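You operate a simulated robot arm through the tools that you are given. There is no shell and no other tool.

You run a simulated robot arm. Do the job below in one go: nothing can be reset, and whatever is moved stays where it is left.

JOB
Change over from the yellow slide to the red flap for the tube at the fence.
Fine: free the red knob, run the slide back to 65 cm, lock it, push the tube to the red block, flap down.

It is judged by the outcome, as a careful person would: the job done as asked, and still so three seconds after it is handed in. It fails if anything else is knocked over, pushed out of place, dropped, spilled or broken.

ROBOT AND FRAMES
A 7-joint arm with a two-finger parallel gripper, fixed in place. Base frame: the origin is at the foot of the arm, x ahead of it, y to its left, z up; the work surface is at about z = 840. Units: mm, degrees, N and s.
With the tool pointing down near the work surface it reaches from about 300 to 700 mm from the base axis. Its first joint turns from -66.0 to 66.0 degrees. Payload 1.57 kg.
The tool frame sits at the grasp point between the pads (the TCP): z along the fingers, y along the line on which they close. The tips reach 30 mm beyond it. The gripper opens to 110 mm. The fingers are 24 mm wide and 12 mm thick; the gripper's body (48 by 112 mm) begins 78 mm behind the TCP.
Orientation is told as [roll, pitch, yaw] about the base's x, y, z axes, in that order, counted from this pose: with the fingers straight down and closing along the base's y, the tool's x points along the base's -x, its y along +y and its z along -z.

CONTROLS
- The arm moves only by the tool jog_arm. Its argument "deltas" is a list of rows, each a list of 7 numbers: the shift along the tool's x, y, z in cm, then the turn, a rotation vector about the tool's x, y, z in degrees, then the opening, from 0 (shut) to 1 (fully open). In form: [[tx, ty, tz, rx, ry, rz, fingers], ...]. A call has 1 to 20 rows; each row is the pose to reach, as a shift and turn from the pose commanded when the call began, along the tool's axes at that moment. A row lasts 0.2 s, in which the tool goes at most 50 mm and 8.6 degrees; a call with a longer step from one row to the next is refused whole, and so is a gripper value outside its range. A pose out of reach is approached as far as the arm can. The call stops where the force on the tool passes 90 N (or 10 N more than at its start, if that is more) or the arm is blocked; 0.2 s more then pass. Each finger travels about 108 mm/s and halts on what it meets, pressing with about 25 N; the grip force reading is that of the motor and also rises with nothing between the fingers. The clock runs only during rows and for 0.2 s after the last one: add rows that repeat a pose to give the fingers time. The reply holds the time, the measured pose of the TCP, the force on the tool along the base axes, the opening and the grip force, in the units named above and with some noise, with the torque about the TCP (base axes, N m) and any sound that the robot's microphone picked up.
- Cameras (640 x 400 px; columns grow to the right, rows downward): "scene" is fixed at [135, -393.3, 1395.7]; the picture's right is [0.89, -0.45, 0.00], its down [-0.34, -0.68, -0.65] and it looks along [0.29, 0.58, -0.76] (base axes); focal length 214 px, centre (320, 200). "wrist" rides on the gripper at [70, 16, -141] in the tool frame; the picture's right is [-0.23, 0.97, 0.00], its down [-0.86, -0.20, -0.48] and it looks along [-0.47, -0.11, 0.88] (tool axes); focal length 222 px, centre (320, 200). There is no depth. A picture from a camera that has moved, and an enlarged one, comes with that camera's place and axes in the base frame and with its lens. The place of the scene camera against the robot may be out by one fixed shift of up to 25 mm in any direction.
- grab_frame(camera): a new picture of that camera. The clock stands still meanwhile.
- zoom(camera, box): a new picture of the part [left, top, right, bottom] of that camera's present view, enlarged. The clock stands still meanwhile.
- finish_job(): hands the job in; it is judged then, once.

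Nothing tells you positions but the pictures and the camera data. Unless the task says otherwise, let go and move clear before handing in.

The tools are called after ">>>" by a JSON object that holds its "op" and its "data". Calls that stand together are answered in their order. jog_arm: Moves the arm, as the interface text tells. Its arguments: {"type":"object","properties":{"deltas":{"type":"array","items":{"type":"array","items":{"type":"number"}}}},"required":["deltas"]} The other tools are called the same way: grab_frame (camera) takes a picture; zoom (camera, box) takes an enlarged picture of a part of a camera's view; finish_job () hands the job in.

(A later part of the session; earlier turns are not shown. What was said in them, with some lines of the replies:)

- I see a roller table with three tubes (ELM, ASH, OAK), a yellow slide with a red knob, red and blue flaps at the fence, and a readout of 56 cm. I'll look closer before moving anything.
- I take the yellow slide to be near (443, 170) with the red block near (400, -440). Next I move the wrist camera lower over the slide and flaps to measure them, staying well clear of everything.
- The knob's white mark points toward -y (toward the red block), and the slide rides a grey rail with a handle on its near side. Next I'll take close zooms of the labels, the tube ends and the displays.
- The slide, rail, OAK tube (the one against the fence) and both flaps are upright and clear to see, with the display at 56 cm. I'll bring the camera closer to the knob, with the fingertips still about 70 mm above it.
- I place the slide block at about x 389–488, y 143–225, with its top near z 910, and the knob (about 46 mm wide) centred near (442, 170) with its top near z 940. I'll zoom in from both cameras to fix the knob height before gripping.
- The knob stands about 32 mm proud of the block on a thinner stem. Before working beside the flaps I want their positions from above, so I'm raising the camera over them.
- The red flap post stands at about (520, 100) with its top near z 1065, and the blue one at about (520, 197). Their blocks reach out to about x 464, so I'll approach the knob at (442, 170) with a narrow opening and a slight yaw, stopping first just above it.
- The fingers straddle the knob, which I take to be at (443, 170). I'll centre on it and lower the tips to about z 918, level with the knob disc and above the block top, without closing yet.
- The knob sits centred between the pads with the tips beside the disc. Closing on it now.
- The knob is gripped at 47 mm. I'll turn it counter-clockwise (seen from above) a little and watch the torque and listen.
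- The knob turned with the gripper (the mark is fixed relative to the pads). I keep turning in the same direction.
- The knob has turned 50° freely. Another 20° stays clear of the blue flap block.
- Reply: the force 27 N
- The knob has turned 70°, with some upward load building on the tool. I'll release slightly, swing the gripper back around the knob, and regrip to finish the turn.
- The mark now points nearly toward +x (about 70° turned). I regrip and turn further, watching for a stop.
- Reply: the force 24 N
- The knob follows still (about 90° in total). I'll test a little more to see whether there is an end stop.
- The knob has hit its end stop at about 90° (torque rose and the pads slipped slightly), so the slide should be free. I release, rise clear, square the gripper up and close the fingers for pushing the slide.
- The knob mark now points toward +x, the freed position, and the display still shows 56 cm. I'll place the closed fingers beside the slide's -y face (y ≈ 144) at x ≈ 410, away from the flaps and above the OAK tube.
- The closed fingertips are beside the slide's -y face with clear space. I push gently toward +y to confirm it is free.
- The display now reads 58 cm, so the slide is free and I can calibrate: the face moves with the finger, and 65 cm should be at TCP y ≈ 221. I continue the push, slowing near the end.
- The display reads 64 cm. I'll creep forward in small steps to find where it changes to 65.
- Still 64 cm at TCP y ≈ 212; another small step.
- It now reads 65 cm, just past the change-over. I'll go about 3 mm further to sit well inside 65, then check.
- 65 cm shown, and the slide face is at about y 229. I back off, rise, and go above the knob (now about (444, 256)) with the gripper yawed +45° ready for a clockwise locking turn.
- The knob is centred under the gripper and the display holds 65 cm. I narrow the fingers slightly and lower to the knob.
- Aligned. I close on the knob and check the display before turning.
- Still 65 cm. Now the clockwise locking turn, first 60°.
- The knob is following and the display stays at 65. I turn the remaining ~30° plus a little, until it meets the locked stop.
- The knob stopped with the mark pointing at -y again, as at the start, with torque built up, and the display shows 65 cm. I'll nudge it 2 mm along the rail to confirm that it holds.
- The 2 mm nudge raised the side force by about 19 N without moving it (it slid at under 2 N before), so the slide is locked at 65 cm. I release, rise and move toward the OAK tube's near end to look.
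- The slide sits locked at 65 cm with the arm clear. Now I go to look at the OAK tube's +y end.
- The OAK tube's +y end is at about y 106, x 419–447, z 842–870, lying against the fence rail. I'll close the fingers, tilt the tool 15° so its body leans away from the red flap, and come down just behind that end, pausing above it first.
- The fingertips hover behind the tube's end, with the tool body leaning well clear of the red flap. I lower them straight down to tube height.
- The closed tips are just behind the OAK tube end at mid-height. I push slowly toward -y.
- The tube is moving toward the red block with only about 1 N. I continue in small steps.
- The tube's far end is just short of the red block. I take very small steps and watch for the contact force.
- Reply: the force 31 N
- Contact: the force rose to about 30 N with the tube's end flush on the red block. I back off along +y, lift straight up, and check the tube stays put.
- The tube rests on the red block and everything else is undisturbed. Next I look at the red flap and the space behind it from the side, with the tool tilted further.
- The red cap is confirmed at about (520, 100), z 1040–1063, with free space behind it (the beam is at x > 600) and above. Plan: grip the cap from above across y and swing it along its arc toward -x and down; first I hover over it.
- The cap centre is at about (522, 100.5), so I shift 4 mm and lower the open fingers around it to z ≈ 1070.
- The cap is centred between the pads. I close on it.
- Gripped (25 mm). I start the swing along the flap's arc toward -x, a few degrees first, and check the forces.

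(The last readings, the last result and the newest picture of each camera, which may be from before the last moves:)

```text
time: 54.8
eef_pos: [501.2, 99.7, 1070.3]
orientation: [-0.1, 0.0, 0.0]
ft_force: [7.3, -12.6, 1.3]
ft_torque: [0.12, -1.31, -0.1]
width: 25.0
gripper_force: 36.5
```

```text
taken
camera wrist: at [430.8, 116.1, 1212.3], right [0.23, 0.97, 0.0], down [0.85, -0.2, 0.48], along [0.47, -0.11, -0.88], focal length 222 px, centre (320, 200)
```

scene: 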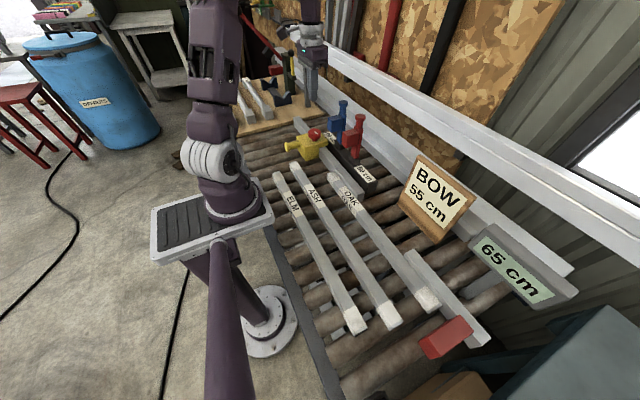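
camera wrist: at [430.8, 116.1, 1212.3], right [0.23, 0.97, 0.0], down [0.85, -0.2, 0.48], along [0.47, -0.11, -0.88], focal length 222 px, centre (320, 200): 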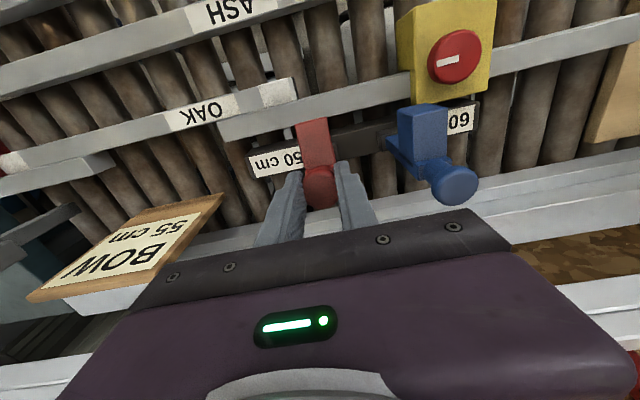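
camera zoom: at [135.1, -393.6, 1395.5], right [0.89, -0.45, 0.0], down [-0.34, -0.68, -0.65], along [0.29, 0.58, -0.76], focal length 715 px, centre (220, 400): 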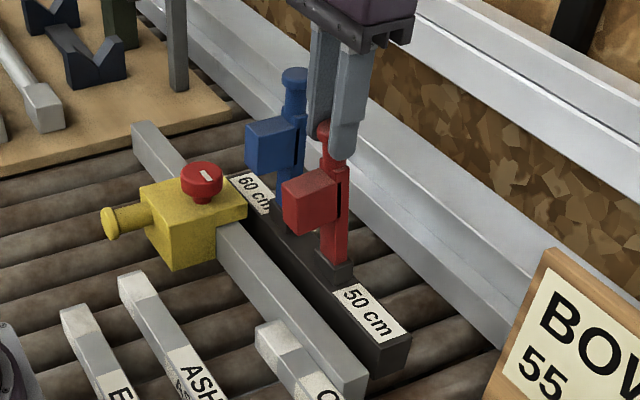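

The tool moved 20 mm with small forces. A closer look confirms whether the flap is turning about its base.

>>> {"op": "zoom", "data": {"camera": "scene", "box": [320, 90, 370, 180]}}

>>> {"op": "zoom", "data": {"camera": "wrist", "box": [240, 100, 400, 220]}}

```text
4.44 times, centred on (345, 135) of scene
camera zoom: at [135.1, -393.6, 1395.5], right [0.89, -0.45, 0.0], down [-0.34, -0.68, -0.65], along [0.29, 0.58, -0.76], focal length 953 px, centre (209, 489)
```

zoom: 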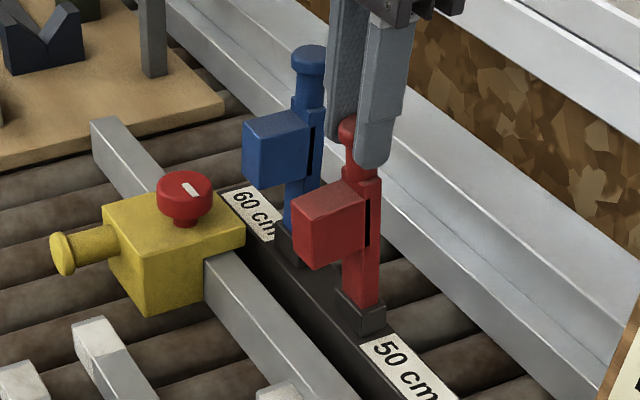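

```text
3.33 times, centred on (320, 160) of wrist
camera zoom: at [430.8, 116.1, 1212.3], right [0.23, 0.97, 0.0], down [0.85, -0.2, 0.48], along [0.47, -0.11, -0.88], focal length 740 px, centre (320, 333)
```

zoom: 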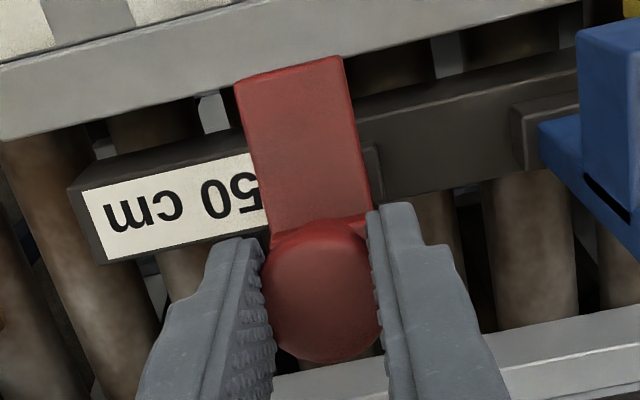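

The flap is tilting about its base with the cap held between the pads. I continue along the arc to about 28°.

>>> {"op": "jog_arm", "data": {"deltas": [[0.6, -0.05, 0.08, 0, 0, 0, 0.18], [1.22, -0.1, 0.21, 0, 0, 0, 0.18], [1.76, -0.1, 0.33, 0, 0, 0, 0.18], [2.28, -0.1, 0.47, 0, 0, 0, 0.18], [2.8, -0.1, 0.63, 0, 0, 0, 0.18], [3.32, -0.1, 0.81, 0, 0, 0, 0.18], [3.83, -0.1, 1.0, 0, 0, 0, 0.18], [4.34, -0.1, 1.22, 0, 0, 0, 0.18], [4.84, -0.1, 1.45, 0, 0, 0, 0.18], [5.32, -0.1, 1.7, 0, 0, 0, 0.18]]}}

>>> {"op": "zoom", "data": {"camera": "scene", "box": [290, 80, 410, 200]}}

>>> {"op": "zoom", "data": {"camera": "wrist", "box": [240, 100, 400, 220]}}

```text
time: 57.0
eef_pos: [447.2, 100.9, 1053.5]
orientation: [0.1, -0.1, 0.0]
ft_force: [4.2, 6.9, 6.7]
ft_torque: [-0.17, -1.31, -0.12]
width: 25.1
gripper_force: 36.6
```

```text
3.33 times, centred on (350, 140) of scene
camera zoom: at [135.0, -393.1, 1395.7], right [0.89, -0.45, 0.0], down [-0.34, -0.68, -0.65], along [0.29, 0.58, -0.76], focal length 715 px, centre (220, 400)
```

zoom: 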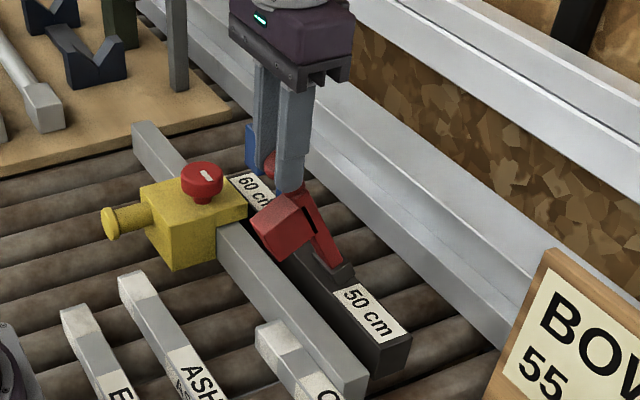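

```text
3.33 times, centred on (320, 160) of wrist
camera zoom: at [377.5, 116.0, 1195.0], right [0.23, 0.97, 0.0], down [0.85, -0.2, 0.48], along [0.47, -0.11, -0.88], focal length 740 px, centre (320, 333)
```

zoom: 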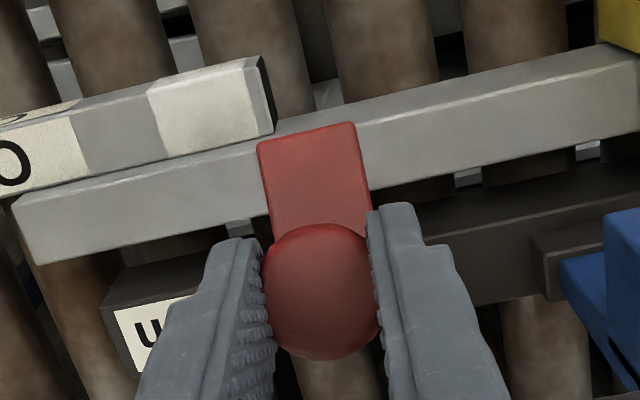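

It follows smoothly at about 28°, and the block heads for the lane just past the tube's end. I continue to about 60°.

>>> {"op": "jog_arm", "data": {"deltas": [[0.48, 0.05, 0.27, 0, 0, 0, 0.18], [0.95, 0.05, 0.55, 0, 0, 0, 0.18], [1.41, 0.05, 0.85, 0, 0, 0, 0.18], [1.86, 0.05, 1.16, 0, 0, 0, 0.18], [2.3, 0.05, 1.49, 0, 0, 0, 0.18], [2.72, 0.05, 1.84, 0, 0, 0, 0.18], [3.14, 0.05, 2.2, 0, 0, 0, 0.18], [3.54, 0.05, 2.57, 0, 0, 0, 0.18], [3.93, 0.05, 2.96, 0, 0, 0, 0.18], [4.3, 0.05, 3.36, 0, 0, 0, 0.18], [4.66, 0.05, 3.77, 0, 0, 0, 0.18], [5.0, 0.05, 4.19, 0, 0, 0, 0.18], [5.33, 0.05, 4.63, 0, 0, 0, 0.18], [5.64, 0.05, 5.08, 0, 0, 0, 0.18]]}}

>>> {"op": "zoom", "data": {"camera": "scene", "box": [290, 80, 410, 200]}}

>>> {"op": "zoom", "data": {"camera": "wrist", "box": [240, 100, 400, 220]}}

```text
time: 60.0
eef_pos: [389.9, 100.7, 1002.2]
orientation: [0.0, 0.0, 0.1]
ft_force: [1.6, -10.8, 6.7]
ft_torque: [-0.4, -1.05, -0.14]
width: 25.3
gripper_force: 37.2
```

```text
3.33 times, centred on (350, 140) of scene
camera zoom: at [134.9, -393.6, 1395.5], right [0.89, -0.45, 0.0], down [-0.34, -0.68, -0.65], along [0.29, 0.58, -0.76], focal length 715 px, centre (220, 400)
```

zoom: 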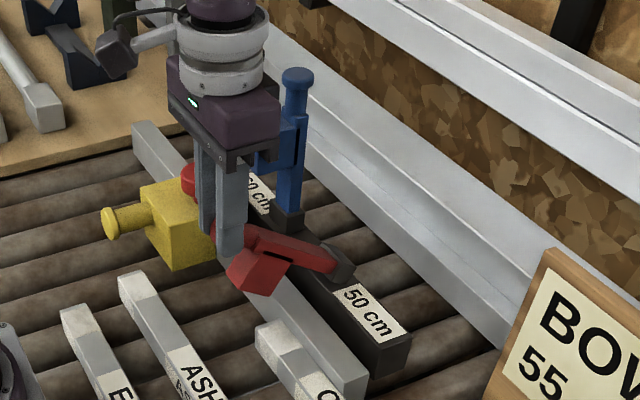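

```text
3.33 times, centred on (320, 160) of wrist
camera zoom: at [320.5, 116.0, 1143.9], right [0.23, 0.97, 0.0], down [0.86, -0.2, 0.48], along [0.47, -0.11, -0.88], focal length 740 px, centre (320, 333)
```

zoom: 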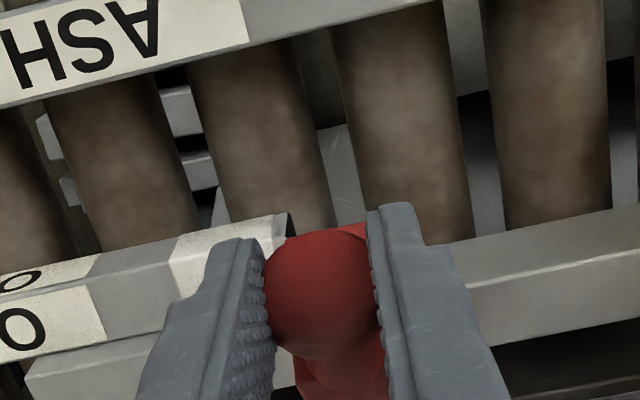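

About 56° now and still moving freely. Next to about 76°, watching the tube end and the forces.

>>> {"op": "jog_arm", "data": {"deltas": [[0.3, 0, 0.46, 0, 0, 0, 0.18], [0.58, 0, 0.93, 0, 0, 0, 0.18], [0.85, 0, 1.41, 0, 0, 0, 0.18], [1.1, 0, 1.9, 0, 0, 0, 0.18], [1.33, 0, 2.4, 0, 0, 0, 0.18], [1.54, 0, 2.9, 0, 0, 0, 0.18], [1.74, 0, 3.41, 0, 0, 0, 0.18], [1.92, 0, 3.93, 0, 0, 0, 0.18], [2.08, 0, 4.45, 0, 0, 0, 0.18], [2.22, 0, 4.98, 0, 0, 0, 0.18]]}}

>>> {"op": "zoom", "data": {"camera": "scene", "box": [290, 80, 410, 200]}}

>>> {"op": "zoom", "data": {"camera": "wrist", "box": [240, 100, 400, 220]}}

```text
time: 62.2
eef_pos: [370.2, 100.3, 952.7]
orientation: [0.2, -0.1, 0.0]
ft_force: [6.5, 1.2, 5.2]
ft_torque: [-0.07, -1.18, -0.19]
width: 25.1
gripper_force: 36.9
```

```text
3.33 times, centred on (350, 140) of scene
camera zoom: at [135.1, -393.2, 1395.7], right [0.89, -0.45, 0.0], down [-0.34, -0.68, -0.65], along [0.29, 0.58, -0.76], focal length 715 px, centre (220, 400)
```

zoom: 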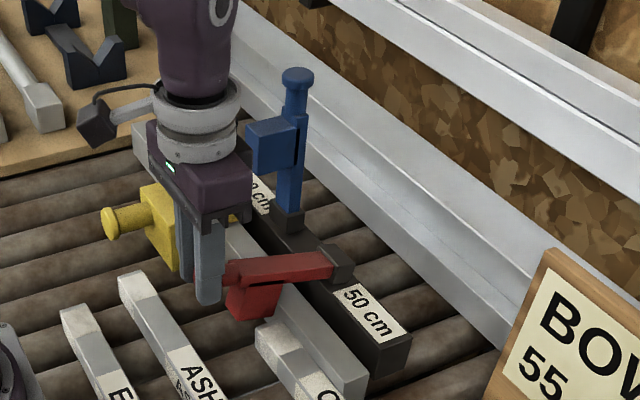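

```text
3.33 times, centred on (320, 160) of wrist
camera zoom: at [298.4, 116.0, 1094.2], right [0.23, 0.97, 0.0], down [0.85, -0.2, 0.48], along [0.47, -0.11, -0.88], focal length 740 px, centre (320, 333)
```

zoom: 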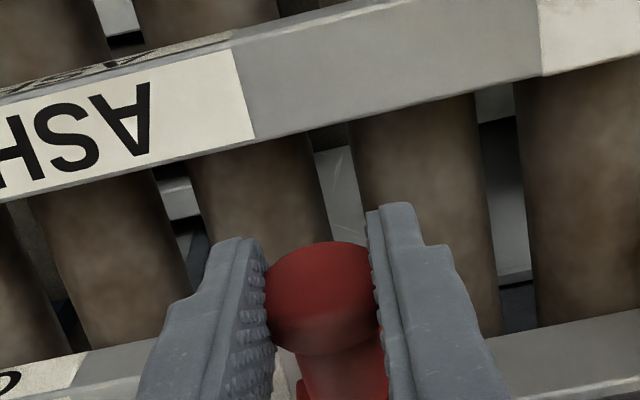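

About 76°; the fingers remain clear of the ASH tube (edge at x ≈ 349, top at z ≈ 870). I lower the last part slowly and watch the vertical force for the flap's end stop.

>>> {"op": "jog_arm", "data": {"deltas": [[0.12, 0, 0.53, 0, 0, 0, 0.18], [0.23, 0, 1.07, 0, 0, 0, 0.18], [0.31, 0, 1.61, 0, 0, 0, 0.18], [0.38, 0, 2.16, 0, 0, 0, 0.18], [0.43, 0, 2.7, 0, 0, 0, 0.18], [0.46, 0, 3.0, 0, 0, 0, 0.18]]}}

>>> {"op": "zoom", "data": {"camera": "scene", "box": [290, 80, 410, 200]}}

>>> {"op": "zoom", "data": {"camera": "wrist", "box": [240, 100, 400, 220]}}

```text
time: 63.6
eef_pos: [364.0, 99.8, 923.4]
orientation: [0.0, 0.0, 0.0]
ft_force: [1.9, -3.3, 5.5]
ft_torque: [-0.01, -1.1, 0.26]
width: 25.1
gripper_force: 36.8
```

```text
3.33 times, centred on (350, 140) of scene
camera zoom: at [134.9, -393.4, 1395.6], right [0.89, -0.45, 0.0], down [-0.34, -0.68, -0.65], along [0.29, 0.58, -0.76], focal length 715 px, centre (220, 400)
```

zoom: 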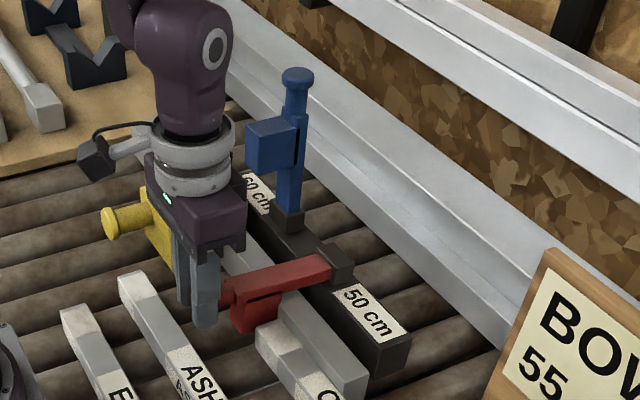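

```text
3.33 times, centred on (320, 160) of wrist
camera zoom: at [294.0, 116.1, 1065.3], right [0.23, 0.97, 0.0], down [0.86, -0.2, 0.48], along [0.47, -0.11, -0.88], focal length 740 px, centre (320, 333)
```

zoom: 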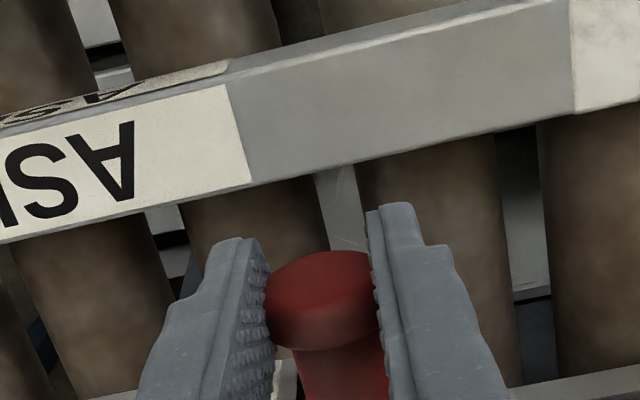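

Nearly horizontal, with still no stop. I go down in 3 mm steps.

>>> {"op": "jog_arm", "data": {"deltas": [[0, 0, 0.3, 0, 0, 0, 0.18], [0, 0, 0.6, 0, 0, 0, 0.18], [0, 0, 0.8, 0, 0, 0, 0.18], [0, 0, 0.8, 0, 0, 0, 0.18]]}}

>>> {"op": "zoom", "data": {"camera": "scene", "box": [310, 110, 390, 190]}}

```text
time: 64.6
eef_pos: [362.7, 99.9, 914.8]
orientation: [0.0, 0.2, 0.0]
ft_force: [-4.7, -6.8, 4.4]
ft_torque: [-0.08, -0.63, 0.16]
width: 25.1
gripper_force: 37.1
```

```text
5.00 times, centred on (350, 150) of scene
camera zoom: at [134.8, -393.5, 1395.6], right [0.89, -0.45, 0.0], down [-0.34, -0.68, -0.65], along [0.29, 0.58, -0.76], focal length 1072 px, centre (170, 450)
```

zoom: 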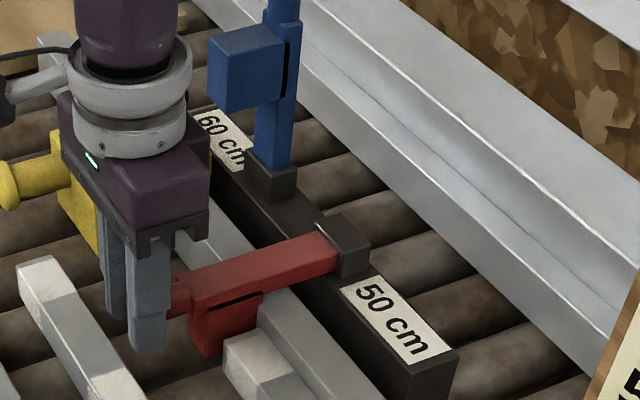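

It looks about horizontal. A few more small steps will find the stop.

>>> {"op": "jog_arm", "data": {"deltas": [[-0.02, 0, 0.2, 0, 0, 0, 0.18], [-0.02, 0, 0.4, 0, 0, 0, 0.18], [-0.02, 0, 0.4, 0, 0, 0, 0.18]]}}

>>> {"op": "zoom", "data": {"camera": "scene", "box": [310, 110, 390, 190]}}

>>> {"op": "grab_frame", "data": {"camera": "wrist"}}

```text
time: 65.4
eef_pos: [363.6, 100.4, 910.0]
orientation: [0.0, -0.1, 0.0]
ft_force: [-4.6, -12.9, 33.7]
ft_torque: [-0.27, -0.12, 0.16]
width: 25.0
gripper_force: 36.9
```

```text
5.00 times, centred on (350, 150) of scene
camera zoom: at [134.5, -393.7, 1395.6], right [0.89, -0.45, 0.0], down [-0.34, -0.68, -0.65], along [0.29, 0.58, -0.76], focal length 1072 px, centre (170, 450)
```

zoom: 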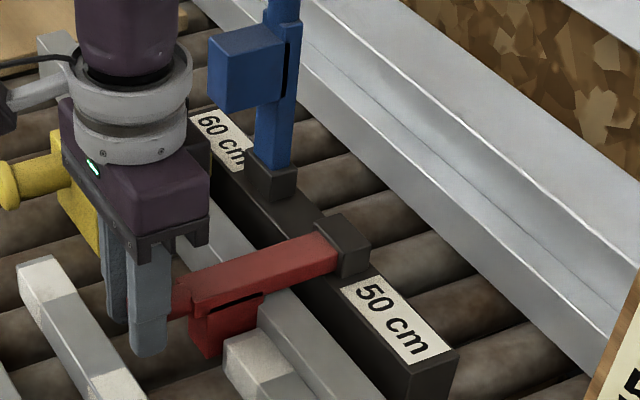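

```text
taken
camera wrist: at [294.1, 116.1, 1052.6], right [0.23, 0.97, 0.0], down [0.85, -0.2, 0.48], along [0.47, -0.11, -0.88], focal length 222 px, centre (320, 200)
```

wrist: 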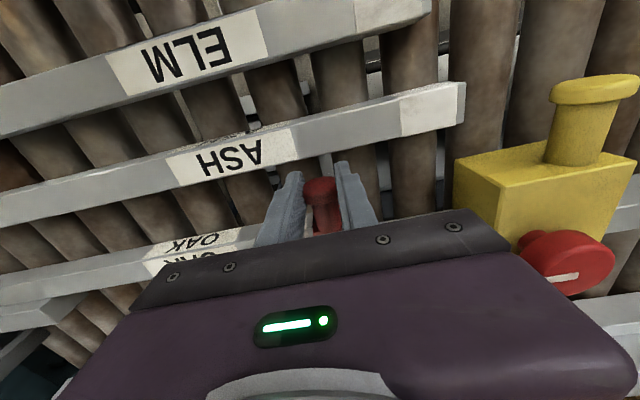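

The vertical force jumped to about 34 N: the flap is against its stop, horizontal behind the tube's end. I open the fingers and lift straight up.

>>> {"op": "jog_arm", "data": {"deltas": [[0, 0, -0.2, 0, 0, 0, 0.3], [0, 0, -0.2, 0, 0, 0, 0.5], [0, 0, -0.2, 0, 0, 0, 0.5], [0, 0, -2, 0, 0, 0, 0.5], [0, 0, -5, 0, 0, 0, 0.5], [0, 0, -9, 0, 0, 0, 0.5], [0, 0, -13.5, 0, 0, 0, 0.5], [0, 0, -18, 0, 0, 0, 0.5], [0, 0, -18, 0, 0, 0, 0.5]]}}

>>> {"op": "grab_frame", "data": {"camera": "scene"}}

>>> {"op": "grab_frame", "data": {"camera": "wrist"}}

>>> {"op": "zoom", "data": {"camera": "scene", "box": [310, 110, 390, 190]}}

```text
time: 67.4
eef_pos: [363.8, 99.5, 1091.6]
orientation: [0.1, 0.0, 0.0]
ft_force: [0.5, 0.4, -0.3]
ft_torque: [0.0, 0.0, -0.01]
width: 55.0
gripper_force: 0.1
```

```text
taken
```

scene: 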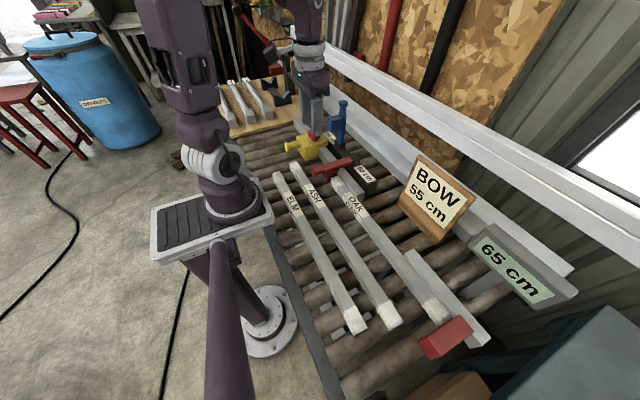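

```text
taken
camera wrist: at [292.8, 115.4, 1232.5], right [0.23, 0.97, 0.0], down [0.86, -0.2, 0.48], along [0.47, -0.11, -0.88], focal length 222 px, centre (320, 200)
```

wrist: 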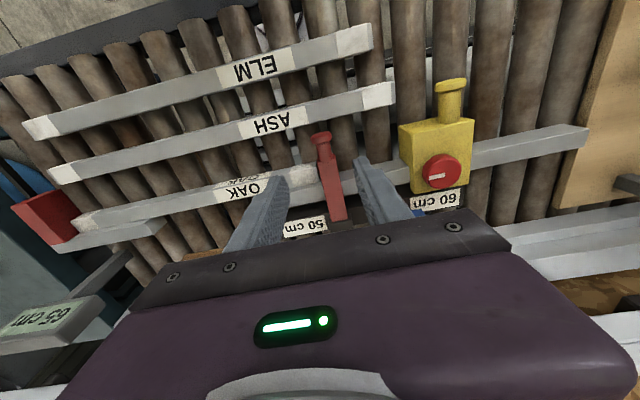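

```text
5.00 times, centred on (350, 150) of scene
camera zoom: at [135.0, -393.3, 1395.7], right [0.89, -0.45, 0.0], down [-0.34, -0.68, -0.65], along [0.29, 0.58, -0.76], focal length 1072 px, centre (170, 450)
```

zoom: 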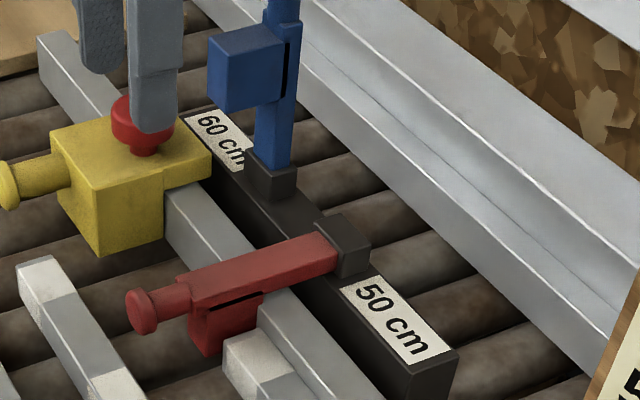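

The red flap is down behind the OAK tube, and the display reads 65 cm. I check the tube-to-block contact, the flap gap, and the knob before handing in.

>>> {"op": "zoom", "data": {"camera": "scene", "box": [400, 270, 490, 360]}}

>>> {"op": "zoom", "data": {"camera": "wrist", "box": [240, 120, 380, 220]}}

>>> {"op": "zoom", "data": {"camera": "wrist", "box": [0, 150, 160, 270]}}

>>> {"op": "zoom", "data": {"camera": "wrist", "box": [380, 60, 500, 210]}}

```text
4.44 times, centred on (445, 315) of scene
camera zoom: at [135.0, -393.3, 1395.7], right [0.89, -0.45, 0.0], down [-0.34, -0.68, -0.65], along [0.29, 0.58, -0.76], focal length 953 px, centre (-236, -311)
```

zoom: 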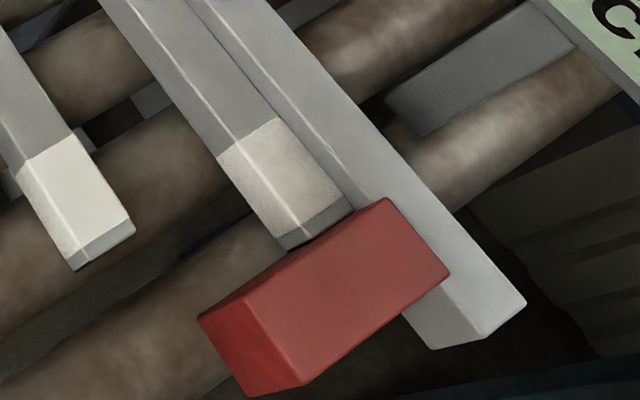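

```text
4.00 times, centred on (310, 170) of wrist
camera zoom: at [292.8, 115.4, 1232.5], right [0.23, 0.97, 0.0], down [0.86, -0.2, 0.48], along [0.47, -0.11, -0.88], focal length 888 px, centre (360, 320)
```

zoom: 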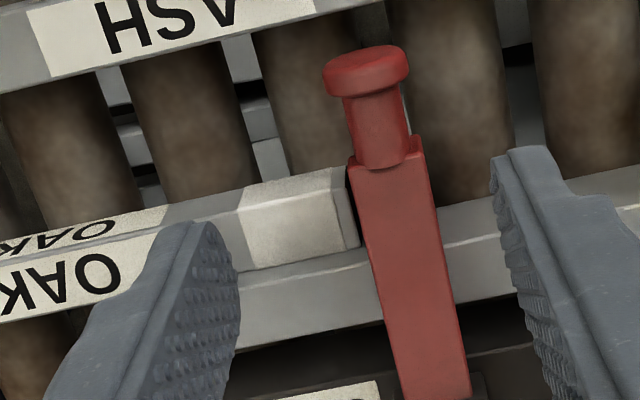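

```text
3.33 times, centred on (80, 210) of wrist
camera zoom: at [292.8, 115.4, 1232.5], right [0.23, 0.97, 0.0], down [0.86, -0.2, 0.48], along [0.47, -0.11, -0.88], focal length 740 px, centre (1120, 167)
```

zoom: 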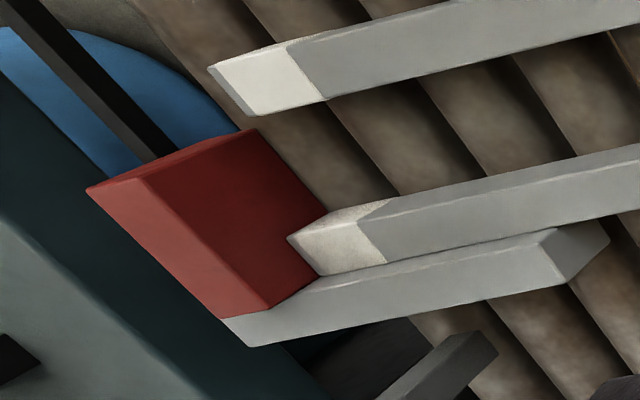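

```text
2.67 times, centred on (440, 135) of wrist
camera zoom: at [292.8, 115.4, 1232.5], right [0.23, 0.97, 0.0], down [0.86, -0.2, 0.48], along [0.47, -0.11, -0.88], focal length 592 px, centre (0, 373)
```

zoom: 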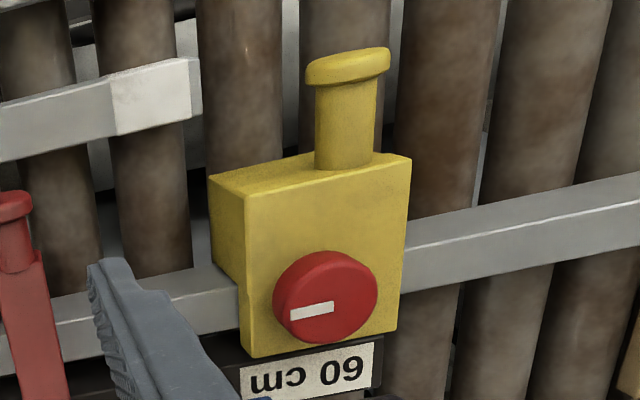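

Everything checks out: the tube is flush with the red block and along the fence, the flap lies behind its end, the knob mark is back in the locked direction, and the display shows 65 cm. I move the arm further clear and take one last look.

>>> {"op": "jog_arm", "data": {"deltas": [[0.5, 0.5, -4, 0, 0, 0, 0.5], [1.5, 1.5, -8, 0, 0, 0, 0.5], [3, 2.5, -12, 0, 0, 0, 0.6], [4.5, 3.5, -15, 0, 0, 0, 0.8], [4.5, 3.5, -15, 0, 0, 0, 1], [4.5, 3.5, -15, 0, 0, 0, 1], [4.5, 3.5, -15, 0, 0, 0, 1], [4.5, 3.5, -15, 0, 0, 0, 1]]}}

>>> {"op": "grab_frame", "data": {"camera": "scene"}}

>>> {"op": "zoom", "data": {"camera": "scene", "box": [260, 100, 500, 360]}}

```text
time: 69.2
eef_pos: [319.7, 135.0, 1240.1]
orientation: [0.0, 0.0, 0.0]
ft_force: [-0.3, 0.0, 0.3]
ft_torque: [-0.03, 0.01, 0.01]
width: 110.0
gripper_force: 0.0
```

```text
taken
```

scene: 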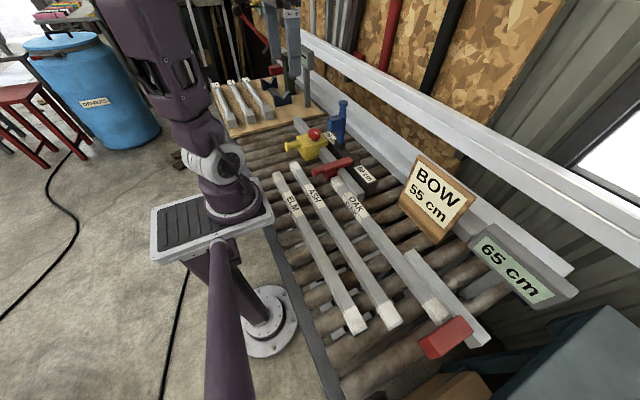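

```text
1.54 times, centred on (380, 230) of scene
camera zoom: at [135.0, -393.3, 1395.7], right [0.89, -0.45, 0.0], down [-0.34, -0.68, -0.65], along [0.29, 0.58, -0.76], focal length 330 px, centre (228, 154)
```

zoom: 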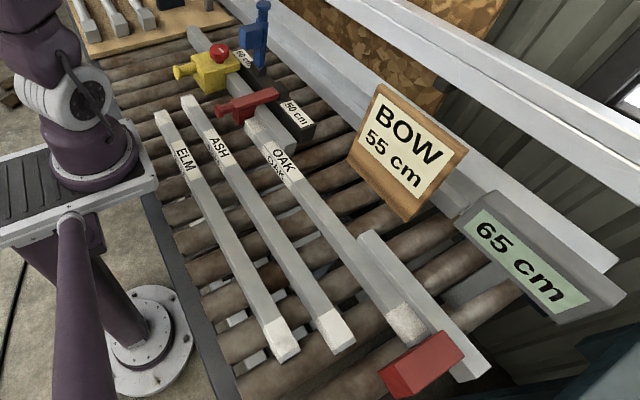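

The slide is locked at 65 cm, the OAK tube is against the red block, and the red flap is down behind it. The other tubes, the blue flap and the sign are untouched, and the arm is clear, so I'm handing the job in.

>>> {"op": "finish_job", "data": {}}

```text
The job is handed in.
```

The changeover is finished and handed in: the OAK tube at the fence is now held by the red flap instead of the yellow slide.

- **Slide:** I freed the red knob, moved the slide back until the display read 65 cm, and locked it. The knob mark points the same way as at the start. A 2 mm nudge along the rail raised the side force by about 19 N without moving it; unlocked, it slid at under 2 N. The display shows whole centimetres only; I stopped about 4 mm past the 64-to-65 change.
- **Tube:** I pushed the OAK tube along the fence until its far end met the red block, with a contact force of about 30 N. It stayed there when I backed off.
- **Flap:** I swung the red flap down by its cap until it met its stop. It stayed down after I let go, just behind the tube's near end.

In the last pictures the ELM and ASH tubes, the blue flap and the BOW sign looked undisturbed. The arm is clear with the gripper open.
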